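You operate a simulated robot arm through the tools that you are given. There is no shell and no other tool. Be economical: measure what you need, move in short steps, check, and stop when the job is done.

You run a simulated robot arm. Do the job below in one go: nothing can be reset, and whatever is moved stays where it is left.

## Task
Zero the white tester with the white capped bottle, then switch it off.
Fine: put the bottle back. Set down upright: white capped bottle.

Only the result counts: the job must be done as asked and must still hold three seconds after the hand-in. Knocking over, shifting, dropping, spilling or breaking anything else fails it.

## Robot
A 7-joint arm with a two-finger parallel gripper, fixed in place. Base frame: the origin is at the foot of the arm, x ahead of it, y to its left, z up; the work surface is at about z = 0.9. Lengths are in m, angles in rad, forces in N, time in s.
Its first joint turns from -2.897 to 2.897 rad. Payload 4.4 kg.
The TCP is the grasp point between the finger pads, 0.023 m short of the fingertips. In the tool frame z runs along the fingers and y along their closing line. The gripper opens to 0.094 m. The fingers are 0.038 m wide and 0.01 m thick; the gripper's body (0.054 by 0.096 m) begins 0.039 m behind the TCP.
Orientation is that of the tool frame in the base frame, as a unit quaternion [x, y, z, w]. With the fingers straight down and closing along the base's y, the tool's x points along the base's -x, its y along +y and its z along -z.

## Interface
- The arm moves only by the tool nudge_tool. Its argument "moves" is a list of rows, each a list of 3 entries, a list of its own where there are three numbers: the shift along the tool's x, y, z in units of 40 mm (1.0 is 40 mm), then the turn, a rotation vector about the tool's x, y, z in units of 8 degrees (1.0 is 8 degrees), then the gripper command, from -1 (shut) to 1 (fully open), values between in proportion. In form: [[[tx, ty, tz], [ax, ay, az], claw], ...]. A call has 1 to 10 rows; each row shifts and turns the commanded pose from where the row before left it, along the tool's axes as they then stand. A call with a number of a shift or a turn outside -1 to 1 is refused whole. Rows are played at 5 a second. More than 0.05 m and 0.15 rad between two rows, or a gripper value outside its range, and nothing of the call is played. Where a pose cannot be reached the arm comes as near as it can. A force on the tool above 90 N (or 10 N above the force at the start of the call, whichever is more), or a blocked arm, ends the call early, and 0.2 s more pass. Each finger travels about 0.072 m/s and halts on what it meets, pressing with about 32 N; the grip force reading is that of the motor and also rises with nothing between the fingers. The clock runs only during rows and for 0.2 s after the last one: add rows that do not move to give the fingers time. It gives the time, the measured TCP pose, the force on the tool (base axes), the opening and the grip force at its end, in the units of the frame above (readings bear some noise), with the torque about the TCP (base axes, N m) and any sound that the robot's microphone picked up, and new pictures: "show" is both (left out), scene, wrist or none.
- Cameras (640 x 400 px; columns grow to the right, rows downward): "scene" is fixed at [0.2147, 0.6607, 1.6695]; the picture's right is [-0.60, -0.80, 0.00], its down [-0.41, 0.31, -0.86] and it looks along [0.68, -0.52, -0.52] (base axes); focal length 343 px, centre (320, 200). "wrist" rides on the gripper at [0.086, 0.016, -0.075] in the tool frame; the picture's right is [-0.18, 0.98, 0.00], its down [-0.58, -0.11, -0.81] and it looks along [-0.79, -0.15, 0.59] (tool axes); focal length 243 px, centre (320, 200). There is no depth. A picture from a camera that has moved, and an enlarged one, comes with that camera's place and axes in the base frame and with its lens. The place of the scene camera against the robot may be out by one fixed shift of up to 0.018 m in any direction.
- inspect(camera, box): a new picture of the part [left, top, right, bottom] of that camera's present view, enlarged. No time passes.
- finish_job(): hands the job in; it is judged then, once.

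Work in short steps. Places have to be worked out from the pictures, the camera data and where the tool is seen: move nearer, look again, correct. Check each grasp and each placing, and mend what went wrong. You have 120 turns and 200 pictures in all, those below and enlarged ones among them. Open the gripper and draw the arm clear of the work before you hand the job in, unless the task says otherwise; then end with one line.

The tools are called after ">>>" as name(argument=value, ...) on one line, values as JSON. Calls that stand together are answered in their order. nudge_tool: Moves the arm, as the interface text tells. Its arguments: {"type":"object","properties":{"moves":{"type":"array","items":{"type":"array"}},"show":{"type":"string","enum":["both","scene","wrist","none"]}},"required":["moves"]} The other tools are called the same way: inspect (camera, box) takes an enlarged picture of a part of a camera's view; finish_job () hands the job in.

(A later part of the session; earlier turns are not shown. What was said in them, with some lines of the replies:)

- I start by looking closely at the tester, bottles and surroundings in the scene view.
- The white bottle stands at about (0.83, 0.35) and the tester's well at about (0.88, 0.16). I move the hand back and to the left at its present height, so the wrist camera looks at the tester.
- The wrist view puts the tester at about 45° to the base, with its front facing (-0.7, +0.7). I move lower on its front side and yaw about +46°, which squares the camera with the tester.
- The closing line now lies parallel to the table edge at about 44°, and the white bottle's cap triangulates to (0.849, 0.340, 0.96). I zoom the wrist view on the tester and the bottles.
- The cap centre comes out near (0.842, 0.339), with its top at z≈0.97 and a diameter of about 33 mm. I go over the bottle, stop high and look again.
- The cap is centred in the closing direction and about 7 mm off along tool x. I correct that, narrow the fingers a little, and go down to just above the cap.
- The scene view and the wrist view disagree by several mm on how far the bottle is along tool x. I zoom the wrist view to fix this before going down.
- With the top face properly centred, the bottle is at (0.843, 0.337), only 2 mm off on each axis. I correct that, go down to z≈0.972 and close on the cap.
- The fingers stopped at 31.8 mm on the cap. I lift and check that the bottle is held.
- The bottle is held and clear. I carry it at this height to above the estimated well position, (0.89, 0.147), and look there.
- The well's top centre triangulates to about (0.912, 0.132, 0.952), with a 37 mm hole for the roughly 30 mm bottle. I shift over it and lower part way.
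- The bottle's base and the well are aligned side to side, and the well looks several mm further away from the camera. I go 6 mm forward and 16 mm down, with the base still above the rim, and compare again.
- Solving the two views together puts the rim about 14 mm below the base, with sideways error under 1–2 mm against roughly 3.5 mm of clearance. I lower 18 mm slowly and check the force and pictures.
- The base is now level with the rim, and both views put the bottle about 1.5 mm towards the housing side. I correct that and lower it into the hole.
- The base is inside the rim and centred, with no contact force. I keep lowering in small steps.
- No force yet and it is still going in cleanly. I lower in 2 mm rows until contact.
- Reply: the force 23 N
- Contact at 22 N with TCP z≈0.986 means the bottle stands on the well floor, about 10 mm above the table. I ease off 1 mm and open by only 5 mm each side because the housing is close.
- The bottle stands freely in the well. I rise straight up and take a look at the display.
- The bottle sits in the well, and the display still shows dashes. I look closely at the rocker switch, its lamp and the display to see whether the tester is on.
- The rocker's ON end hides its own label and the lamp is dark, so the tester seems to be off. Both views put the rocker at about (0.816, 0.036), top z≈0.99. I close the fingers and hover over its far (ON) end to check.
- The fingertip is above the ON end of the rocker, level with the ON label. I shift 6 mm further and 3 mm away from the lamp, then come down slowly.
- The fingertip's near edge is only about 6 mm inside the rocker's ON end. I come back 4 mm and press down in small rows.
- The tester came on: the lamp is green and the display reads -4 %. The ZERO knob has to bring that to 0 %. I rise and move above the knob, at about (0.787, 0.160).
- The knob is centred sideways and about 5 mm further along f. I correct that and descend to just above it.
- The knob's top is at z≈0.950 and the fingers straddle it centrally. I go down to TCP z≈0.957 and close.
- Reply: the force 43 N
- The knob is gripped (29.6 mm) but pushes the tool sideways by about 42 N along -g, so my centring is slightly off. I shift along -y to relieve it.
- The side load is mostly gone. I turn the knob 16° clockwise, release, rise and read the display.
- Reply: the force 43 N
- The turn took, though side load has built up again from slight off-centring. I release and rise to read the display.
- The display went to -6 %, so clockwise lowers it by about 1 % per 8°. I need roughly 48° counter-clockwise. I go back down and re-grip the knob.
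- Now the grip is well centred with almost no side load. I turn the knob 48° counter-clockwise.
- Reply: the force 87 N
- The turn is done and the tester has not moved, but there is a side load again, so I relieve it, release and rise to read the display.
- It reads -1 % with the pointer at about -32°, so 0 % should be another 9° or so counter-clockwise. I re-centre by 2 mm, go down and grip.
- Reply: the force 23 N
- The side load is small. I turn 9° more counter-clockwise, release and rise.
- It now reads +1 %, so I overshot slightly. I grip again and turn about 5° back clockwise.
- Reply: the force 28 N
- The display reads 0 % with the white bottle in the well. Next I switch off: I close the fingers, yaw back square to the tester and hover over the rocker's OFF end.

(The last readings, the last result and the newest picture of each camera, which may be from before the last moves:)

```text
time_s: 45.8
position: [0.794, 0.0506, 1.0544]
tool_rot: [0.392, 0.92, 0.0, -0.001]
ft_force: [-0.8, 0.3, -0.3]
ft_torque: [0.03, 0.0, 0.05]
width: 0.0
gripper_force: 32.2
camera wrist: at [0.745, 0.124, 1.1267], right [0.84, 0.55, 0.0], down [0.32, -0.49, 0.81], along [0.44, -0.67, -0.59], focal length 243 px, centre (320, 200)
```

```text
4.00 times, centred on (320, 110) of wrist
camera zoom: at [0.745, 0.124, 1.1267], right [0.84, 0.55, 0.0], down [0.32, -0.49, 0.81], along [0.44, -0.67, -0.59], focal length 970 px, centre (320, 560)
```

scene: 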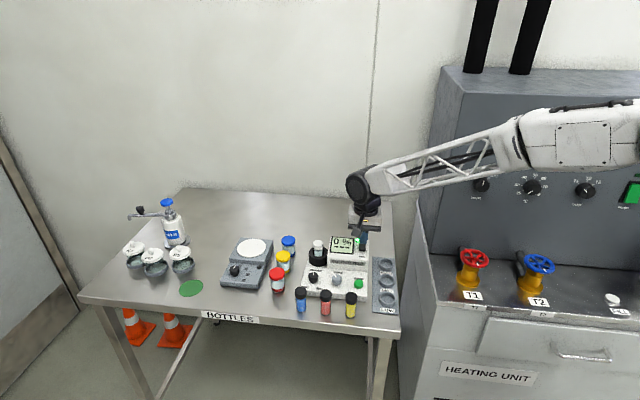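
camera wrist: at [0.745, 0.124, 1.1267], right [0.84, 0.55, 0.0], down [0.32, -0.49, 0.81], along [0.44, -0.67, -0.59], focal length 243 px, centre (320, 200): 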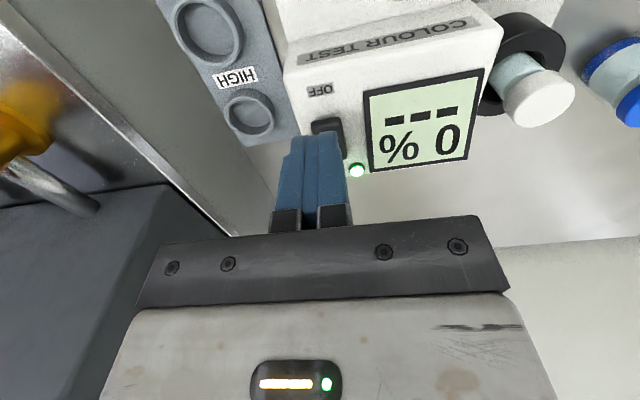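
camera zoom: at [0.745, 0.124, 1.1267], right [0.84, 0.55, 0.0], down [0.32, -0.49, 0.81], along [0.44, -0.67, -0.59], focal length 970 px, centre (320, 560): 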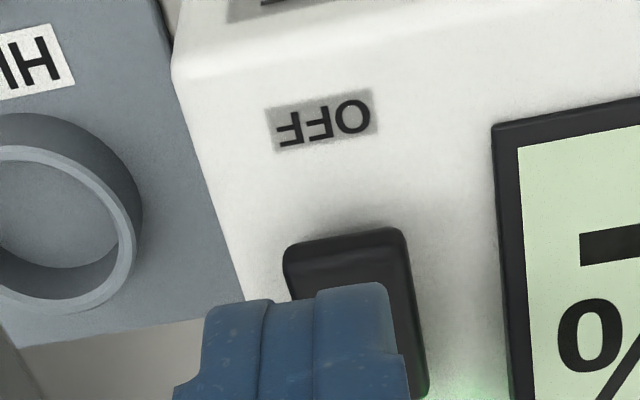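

The tip is about 11 mm short of the raised OFF end. I shift 8 mm forward and 2 mm sideways, then press down in small rows.

>>> nudge_tool(moves=[[[-0.2, 0.06, 0], [0, 0, 0], -1], [[0, 0, 0.5], [0, 0, 0], -1], [[0, 0, 0.2], [0, 0, 0], -1], [[0, 0, 0.1], [0, 0, 0], -1], [[0, 0, 0.1], [0, 0, 0], -1], [[0, 0, 0.08], [0, 0, 0], -1], [[0, 0, 0.08], [0, 0, 0], -1], [[0, 0, 0], [0, 0, 0], -1]])

>>> inspect(camera="scene", box=[325, 220, 389, 260])

```text
time_s: 47.6
position: [0.8004, 0.0471, 1.0082]
tool_rot: [0.393, 0.92, 0.0, 0.001]
ft_force: [-0.3, 0.0, -0.3]
ft_torque: [0.02, 0.04, -0.03]
width: 0.0002
gripper_force: 31.7
camera wrist: at [0.7522, 0.1207, 1.0831], right [0.84, 0.55, 0.0], down [0.32, -0.49, 0.81], along [0.44, -0.67, -0.59], focal length 243 px, centre (320, 200)
```

scene: 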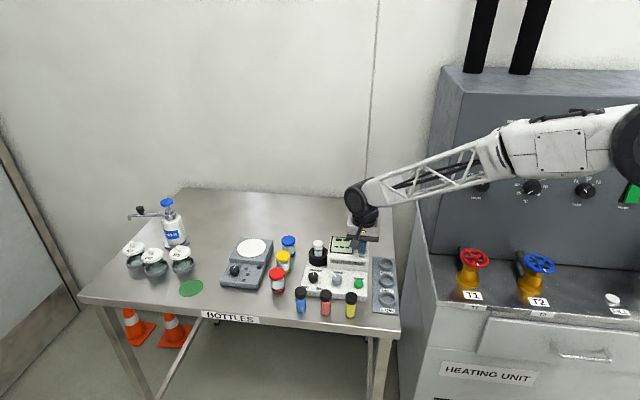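
wrist: 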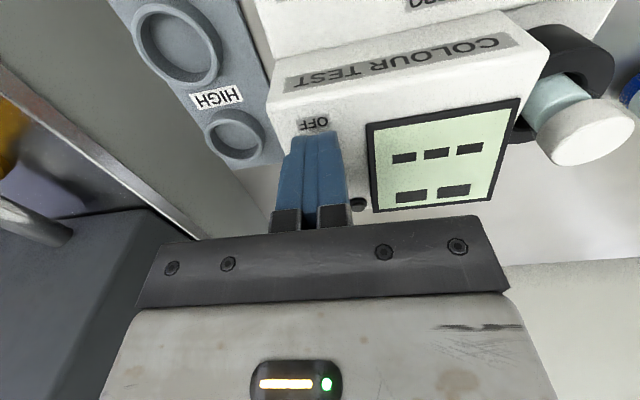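

```text
10.00 times, centred on (357, 240) of scene
camera zoom: at [0.2147, 0.6607, 1.6695], right [-0.6, -0.8, 0.0], down [-0.41, 0.31, -0.86], along [0.68, -0.52, -0.52], focal length 3426 px, centre (-50, -200)
```

zoom: 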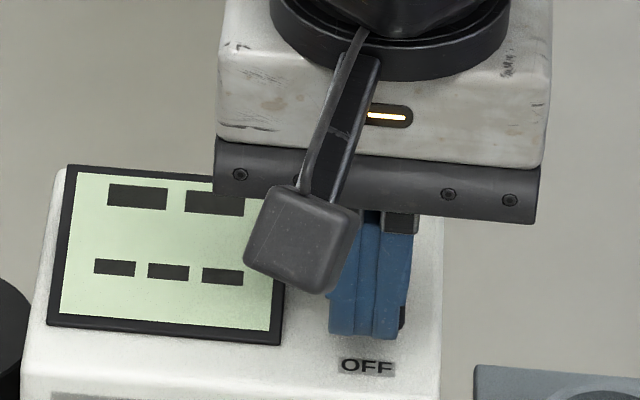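

The tester is off: the display is back to dashes and the lamp is dark. I rise and move back over the bottle in the well.

>>> nudge_tool(moves=[[[0, 0, -1], [0, 0, 0], -1], [[0, 0, -1], [0, 0, 0], -1], [[0, 0, -1], [0, 0, 0], -1], [[-0.144, 0.875, 0], [0, 0, 0], -0.1], [[-0.144, 0.875, 0], [0, 0, 0], -0.1], [[-0.144, 0.875, 0], [0, 0, 0], -0.1], [[-0.144, 0.875, 0], [0, 0, 0], -0.1], [[0, 0, 1], [0, 0, 0], -0.1], [[0, 0, 0.5], [0, 0, 0], -0.1], [[0, 0, 0], [0, 0, 0], -0.1]])

>>> inspect(camera="scene", box=[295, 225, 391, 285])

>>> inspect(camera="wrist", box=[240, 60, 400, 160])

```text
time_s: 49.8
position: [0.9201, 0.1282, 1.0713]
tool_rot: [0.393, 0.92, 0.0, 0.0]
ft_force: [-0.6, 0.1, 0.2]
ft_torque: [0.01, -0.02, -0.02]
width: 0.0424
gripper_force: 0.1
camera wrist: at [0.8715, 0.2021, 1.1445], right [0.84, 0.55, 0.0], down [0.32, -0.49, 0.81], along [0.44, -0.67, -0.59], focal length 243 px, centre (320, 200)
```

scene: 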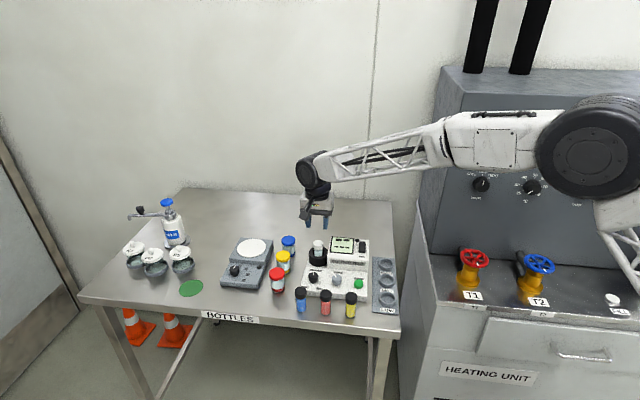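
wrist: 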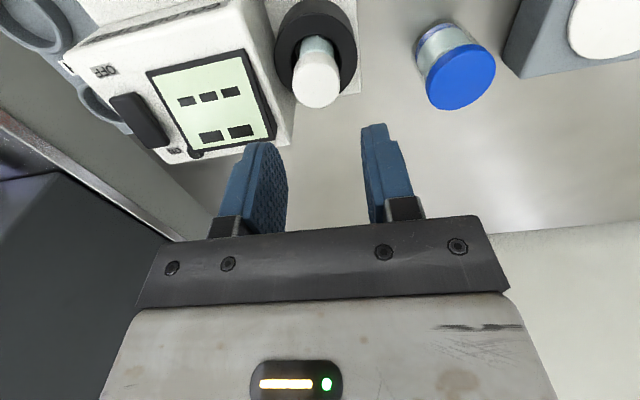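

```text
6.67 times, centred on (343, 255) of scene
camera zoom: at [0.2147, 0.6607, 1.6695], right [-0.6, -0.8, 0.0], down [-0.41, 0.31, -0.86], along [0.68, -0.52, -0.52], focal length 2284 px, centre (167, -167)
```

zoom: 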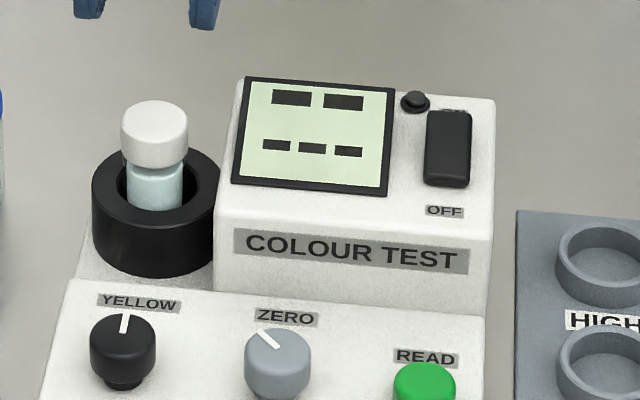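

```text
4.00 times, centred on (320, 110) of wrist
camera zoom: at [0.8715, 0.2021, 1.1445], right [0.84, 0.55, 0.0], down [0.32, -0.49, 0.81], along [0.44, -0.67, -0.59], focal length 970 px, centre (320, 560)
```

zoom: 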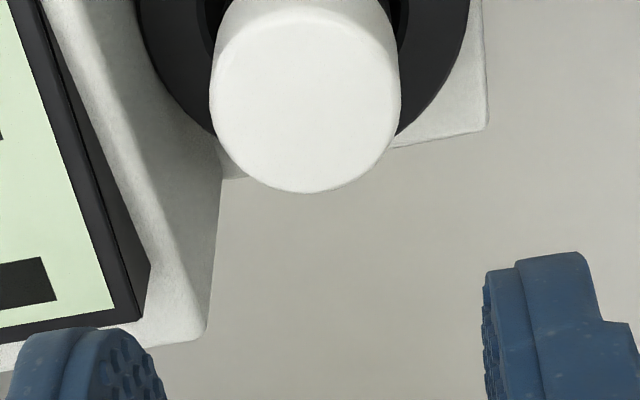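

The bottle's cap is 2.5 mm towards -y and a couple of mm forward. I correct, descend to the earlier grip height and close.

>>> nudge_tool(moves=[[[-0.05, -0.064, 0.5], [0, 0, 0], -0.1], [[0, 0, 0.8], [0, 0, 0], -0.1], [[0, 0, 0.8], [0, 0, 0], -0.1], [[0, 0, 0], [0, 0, 0], -0.1], [[0, 0, 0], [0, 0, 0], -1], [[0, 0, 0], [0, 0, 0], -1], [[0, 0, 0], [0, 0, 0], -1]])

>>> inspect(camera="scene", box=[286, 225, 350, 265])

```text
time_s: 51.4
position: [0.9191, 0.1225, 0.9857]
tool_rot: [0.392, 0.92, 0.001, -0.001]
ft_force: [-0.3, 0.0, 0.7]
ft_torque: [-0.04, 0.02, 0.02]
width: 0.0319
gripper_force: 31.9
camera wrist: at [0.8703, 0.1973, 1.0593], right [0.84, 0.55, 0.0], down [0.32, -0.49, 0.81], along [0.44, -0.67, -0.59], focal length 243 px, centre (320, 200)
```

scene: 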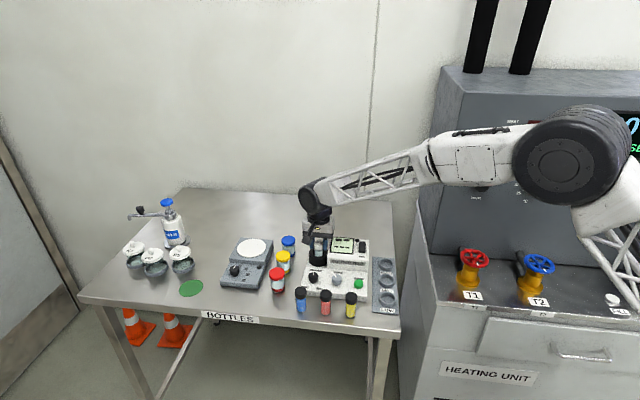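
wrist: 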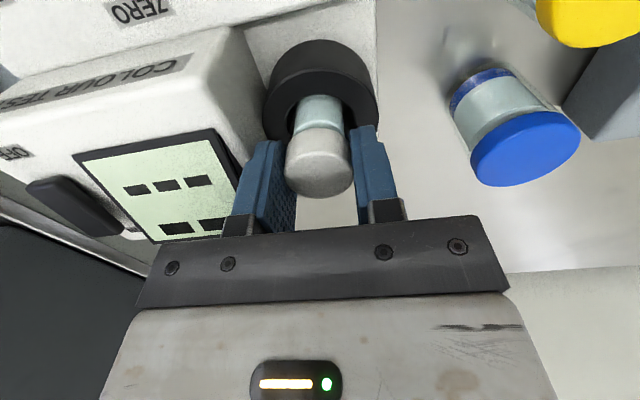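

```text
10.00 times, centred on (318, 245) of scene
camera zoom: at [0.2147, 0.6607, 1.6695], right [-0.6, -0.8, 0.0], down [-0.41, 0.31, -0.86], along [0.68, -0.52, -0.52], focal length 3426 px, centre (340, -250)
```

zoom: 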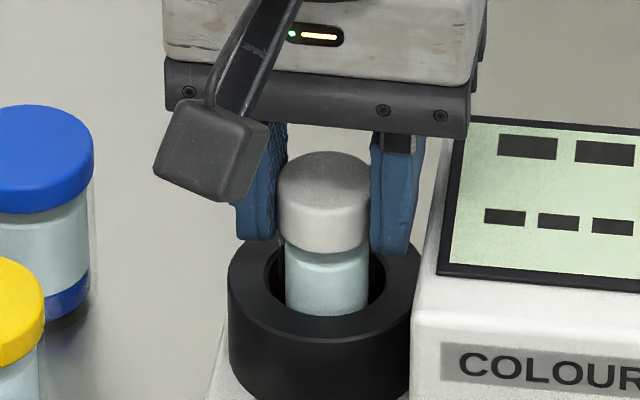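

The cap is gripped with no load. I lift straight out and carry the bottle back above its original spot.

>>> nudge_tool(moves=[[[0, 0, -0.6], [0, 0, 0], -1], [[0, 0, -1], [0, 0, 0], -1], [[0, 0, -1], [0, 0, 0], -1], [[0, 0, -0.8], [0, 0, 0], -1], [[0.858, 0.394, 0], [0, 0, 0], -1], [[0.858, 0.394, 0], [0, 0, 0], -1], [[0.858, 0.394, 0], [0, 0, 0], -1], [[0.858, 0.394, 0], [0, 0, 0], -1], [[0.858, 0.394, 0], [0, 0, 0], -1], [[0.858, 0.394, 0], [0, 0, 0], -1]])

>>> inspect(camera="scene", box=[235, 230, 355, 320])

```text
time_s: 53.6
position: [0.8452, 0.3394, 1.1224]
tool_rot: [0.393, 0.92, 0.0, 0.0]
ft_force: [-0.3, 0.1, -0.5]
ft_torque: [-0.03, -0.03, -0.03]
width: 0.032
gripper_force: 32.4
camera wrist: at [0.7961, 0.4125, 1.1961], right [0.84, 0.55, 0.0], down [0.32, -0.49, 0.81], along [0.44, -0.67, -0.59], focal length 243 px, centre (320, 200)
```

scene: 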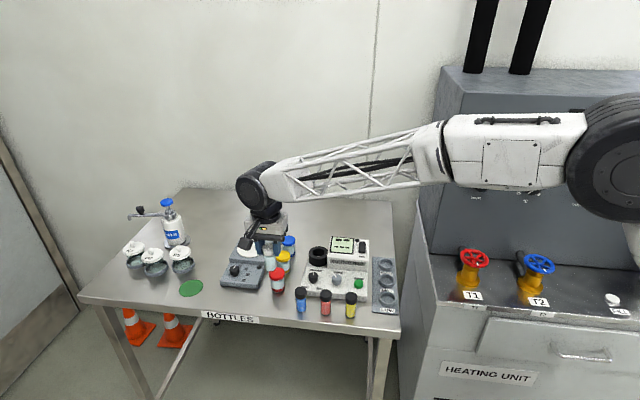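
wrist: 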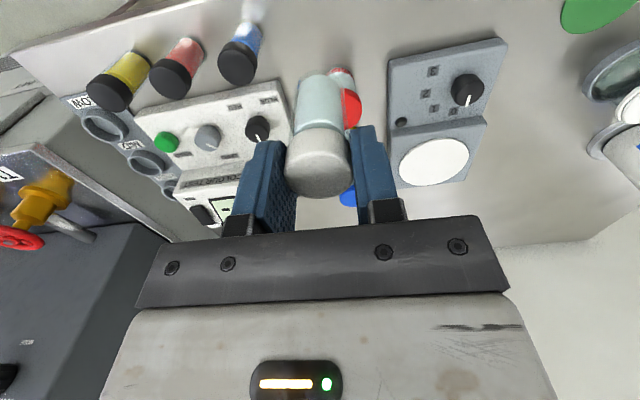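

```text
4.44 times, centred on (295, 275) of scene
camera zoom: at [0.2147, 0.6607, 1.6695], right [-0.6, -0.8, 0.0], down [-0.41, 0.31, -0.86], along [0.68, -0.52, -0.52], focal length 1523 px, centre (431, -133)
```

zoom: 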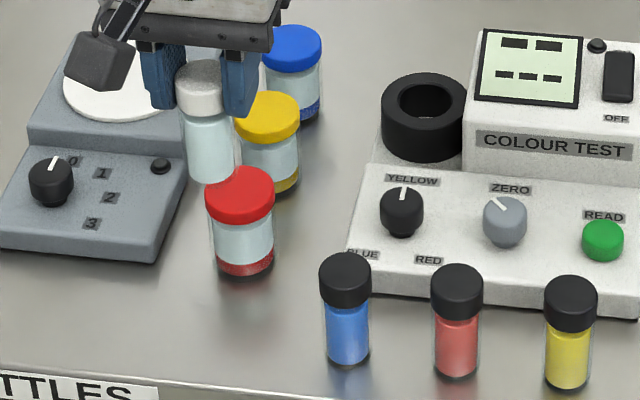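

The bottle is over its old spot to within about 3 mm. I correct that and descend to just above the table.

>>> nudge_tool(moves=[[[-0.05, -0.05, 0.6], [0, 0, 0], -1], [[0, 0, 1], [0, 0, 0], -1], [[0, 0, 1], [0, 0, 0], -1], [[0, 0, 0.7], [0, 0, 0], -1], [[0, 0, 0.15], [0, 0, 0], -1], [[0, 0, 0], [0, 0, 0], -1]])

>>> inspect(camera="scene", box=[235, 230, 355, 320])

```text
time_s: 55.0
position: [0.8487, 0.3369, 0.9823]
tool_rot: [0.392, 0.92, 0.0, 0.0]
ft_force: [0.2, 0.6, -0.6]
ft_torque: [0.01, -0.02, -0.02]
width: 0.032
gripper_force: 32.1
camera wrist: at [0.7978, 0.4098, 1.0564], right [0.84, 0.55, 0.0], down [0.32, -0.49, 0.81], along [0.44, -0.67, -0.59], focal length 243 px, centre (320, 200)
```

scene: 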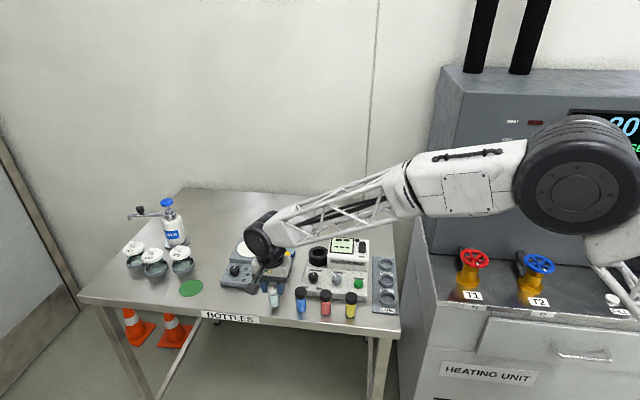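
wrist: 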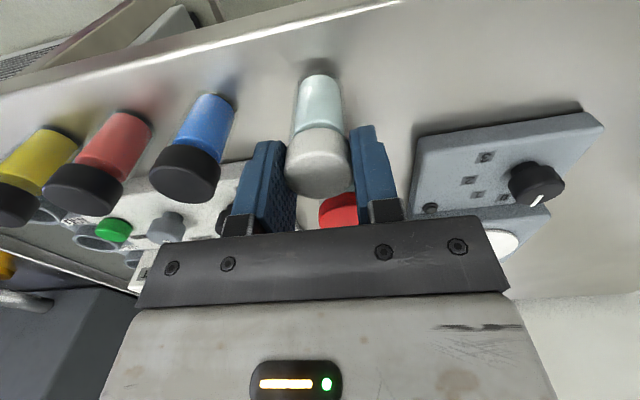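

```text
4.44 times, centred on (295, 275) of scene
camera zoom: at [0.2147, 0.6607, 1.6695], right [-0.6, -0.8, 0.0], down [-0.41, 0.31, -0.86], along [0.68, -0.52, -0.52], focal length 1523 px, centre (431, -133)
```

zoom: 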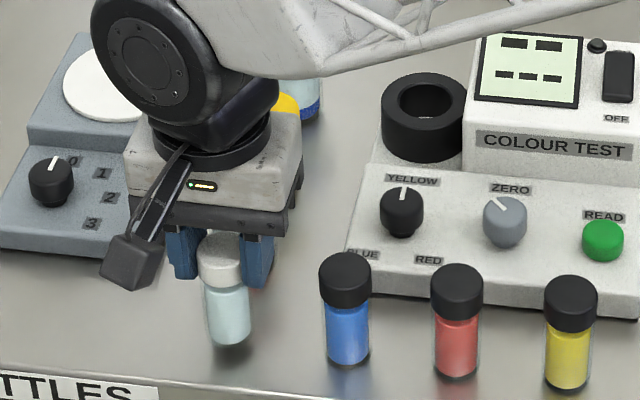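

Compared with the first picture, the bottle is about 4 mm left and 3 mm near of its original place. I correct that and lower until contact.

>>> nudge_tool(moves=[[[-0.075, -0.1, 0], [0, 0, 0], -1], [[0, 0, 0.08], [0, 0, 0], -1], [[0, 0, 0.05], [0, 0, 0], -1], [[0, 0, 0.05], [0, 0, 0], -1], [[0, 0, 0], [0, 0, 0], -1]])

>>> inspect(camera="scene", box=[235, 230, 355, 320])

```text
time_s: 56.2
position: [0.8446, 0.3321, 0.9775]
tool_rot: [0.392, 0.92, 0.0, 0.0]
ft_force: [0.4, 0.6, -0.6]
ft_torque: [0.02, 0.01, 0.02]
width: 0.0322
gripper_force: 31.7
camera wrist: at [0.7949, 0.4049, 1.0514], right [0.84, 0.55, 0.0], down [0.32, -0.49, 0.81], along [0.44, -0.67, -0.59], focal length 243 px, centre (320, 200)
```

scene: 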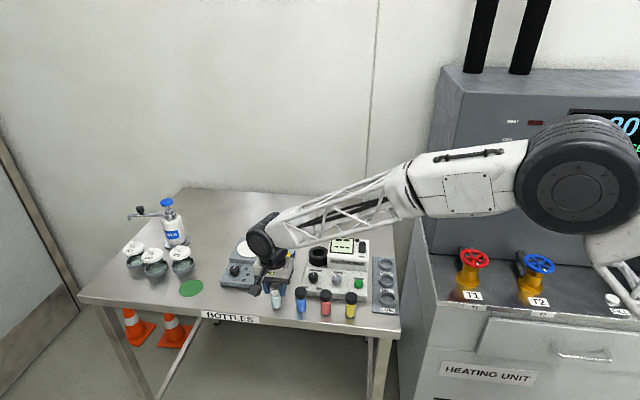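
wrist: 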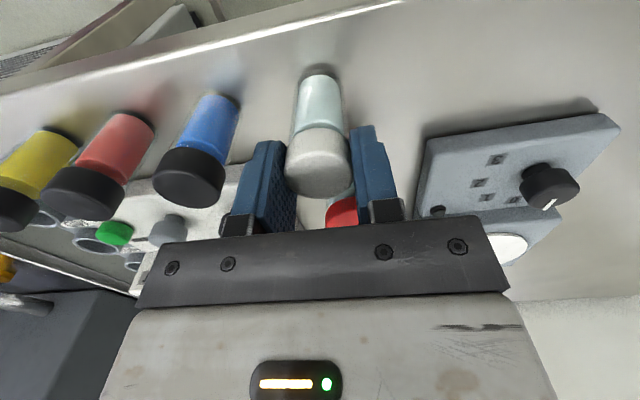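

```text
4.44 times, centred on (295, 275) of scene
camera zoom: at [0.2147, 0.6607, 1.6695], right [-0.6, -0.8, 0.0], down [-0.41, 0.31, -0.86], along [0.68, -0.52, -0.52], focal length 1523 px, centre (431, -133)
```

zoom: 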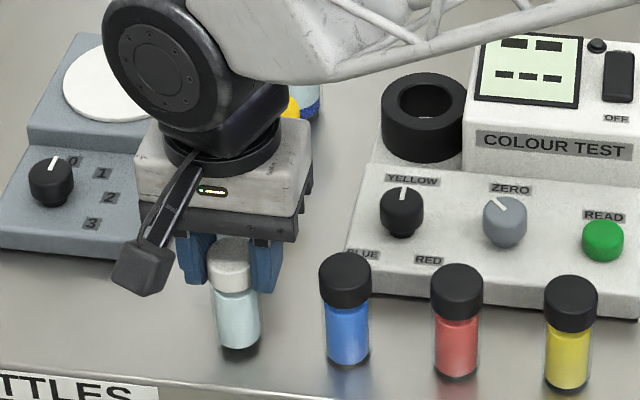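

Position now matches the original to within about 2 mm, but there is no contact force yet. I lower in 1 mm rows.

>>> nudge_tool(moves=[[[0, 0, 0.03], [0, 0, 0], -1], [[0, 0, 0.03], [0, 0, 0], -1], [[0, 0, 0], [0, 0, 0], -1]], show="none")

```text
time_s: 57.0
position: [0.8435, 0.3315, 0.9742]
tool_rot: [0.392, 0.92, 0.001, 0.0]
ft_force: [-0.3, -0.6, -0.4]
ft_torque: [-0.01, 0.02, 0.0]
width: 0.032
gripper_force: 32.0
```

>>> nudge_tool(moves=[[[0, 0, 0.03], [0, 0, 0], -1], [[0, 0, 0.03], [0, 0, 0], -1], [[0, 0, 0], [0, 0, 0], -1]], show="none")

>>> inspect(camera="scene", box=[235, 240, 331, 320])

```text
time_s: 57.8
position: [0.8438, 0.3321, 0.9733]
tool_rot: [0.392, 0.92, 0.001, 0.0]
ft_force: [-2.2, -3.7, 16.8]
ft_torque: [-0.17, 0.16, -0.02]
width: 0.0318
gripper_force: 32.3
```

```text
5.00 times, centred on (283, 280) of scene
camera zoom: at [0.2147, 0.6607, 1.6695], right [-0.6, -0.8, 0.0], down [-0.41, 0.31, -0.86], along [0.68, -0.52, -0.52], focal length 1713 px, centre (505, -200)
```

zoom: 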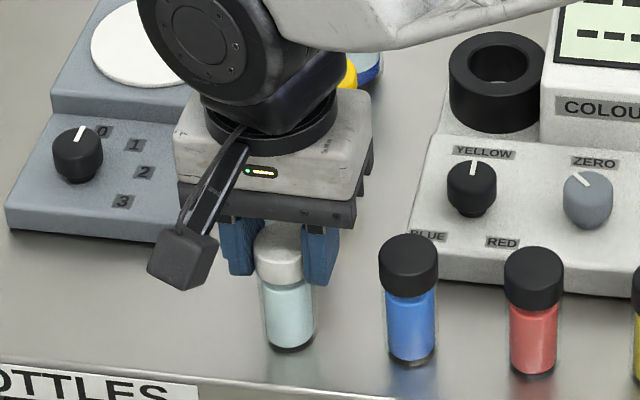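

The bottle touches the table (17 N up). I ease off half a millimetre, open gently and rise.

>>> nudge_tool(moves=[[[0, 0, -0.02], [0, 0, 0], -1], [[0, 0, 0], [0, 0, 0], 0.05], [[0, 0, 0], [0, 0, 0], 0.1], [[0, 0, 0], [0, 0, 0], 0.1], [[0, 0, -0.6], [0, 0, 0], 0.1], [[0, 0, -1], [0, 0, 0], 0.1], [[0, 0, -1], [0, 0, 0], 0.1], [[0, 0, -1], [0, 0, 0], 0.1], [[0, 0, -1], [0, 0, 0], 0.1], [[0, 0, 0], [0, 0, 0], 0.1]])

>>> inspect(camera="scene", box=[235, 220, 395, 320])

```text
time_s: 60.0
position: [0.8409, 0.3311, 1.1562]
tool_rot: [0.393, 0.92, 0.0, 0.0]
ft_force: [-0.5, 0.6, 0.8]
ft_torque: [-0.03, 0.0, 0.02]
width: 0.0518
gripper_force: 0.0
camera wrist: at [0.7924, 0.4048, 1.2305], right [0.84, 0.55, 0.0], down [0.32, -0.49, 0.81], along [0.44, -0.67, -0.59], focal length 243 px, centre (320, 200)
```

scene: 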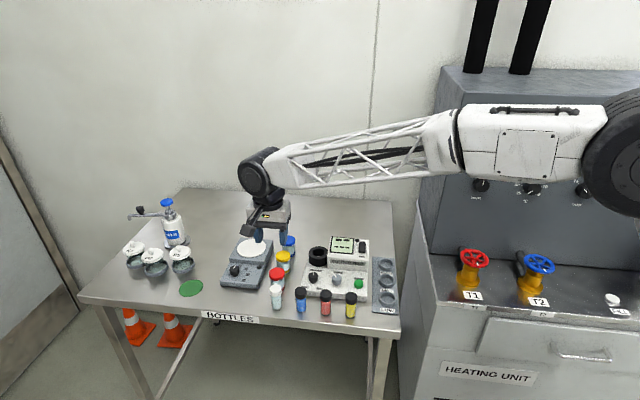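
wrist: 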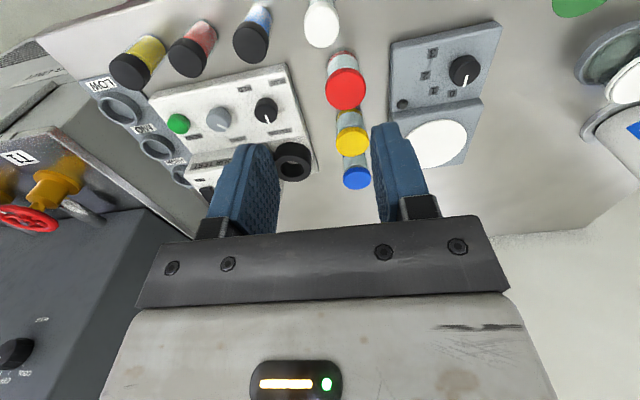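

```text
4.00 times, centred on (315, 270) of scene
camera zoom: at [0.2147, 0.6607, 1.6695], right [-0.6, -0.8, 0.0], down [-0.41, 0.31, -0.86], along [0.68, -0.52, -0.52], focal length 1370 px, centre (340, -80)
```

zoom: 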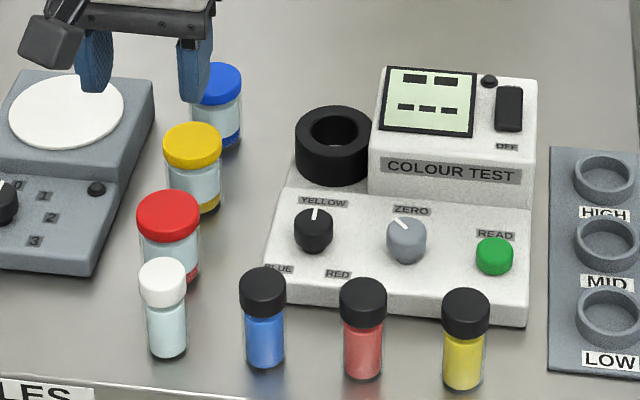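

The bottle stands upright within about 3 mm of where it began, the tester is off, and nothing else has moved. I open the gripper and draw the arm clear.

>>> nudge_tool(moves=[[[0, 0, -1], [0, 0, 0], 1], [[0, 0, -1], [0, 0, 0], 1], [[1, 0, 0], [0, 0, 0], 1], [[1, 0, 0], [0, 0, 0], 1], [[1, 0, 0], [0, 0, 0], 1], [[0, 0, 0], [0, 0, 0], 1]], show="scene")

```text
time_s: 61.4
position: [0.7606, 0.4192, 1.2341]
tool_rot: [0.392, 0.92, 0.0, 0.0]
ft_force: [0.2, -0.4, 0.7]
ft_torque: [0.0, 0.01, 0.0]
width: 0.0942
gripper_force: 0.0
```

scene: 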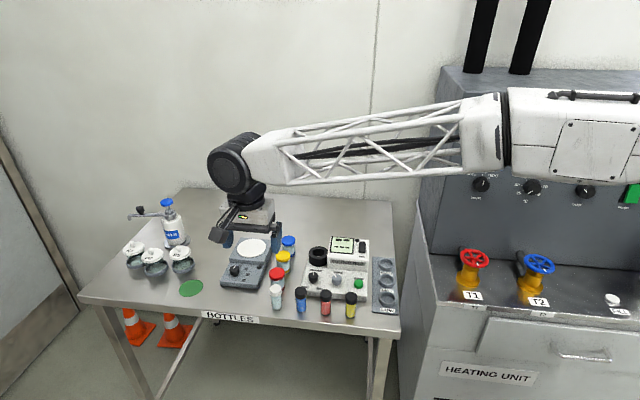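

The arm is clear with the gripper open and everything is in place, so I hand the job in.

>>> finish_job()

```text
The job is handed in.
```

I zeroed the tester to 0 % with the white capped bottle in the well, switched it off, and put the bottle back upright within about 3 mm of its original spot.
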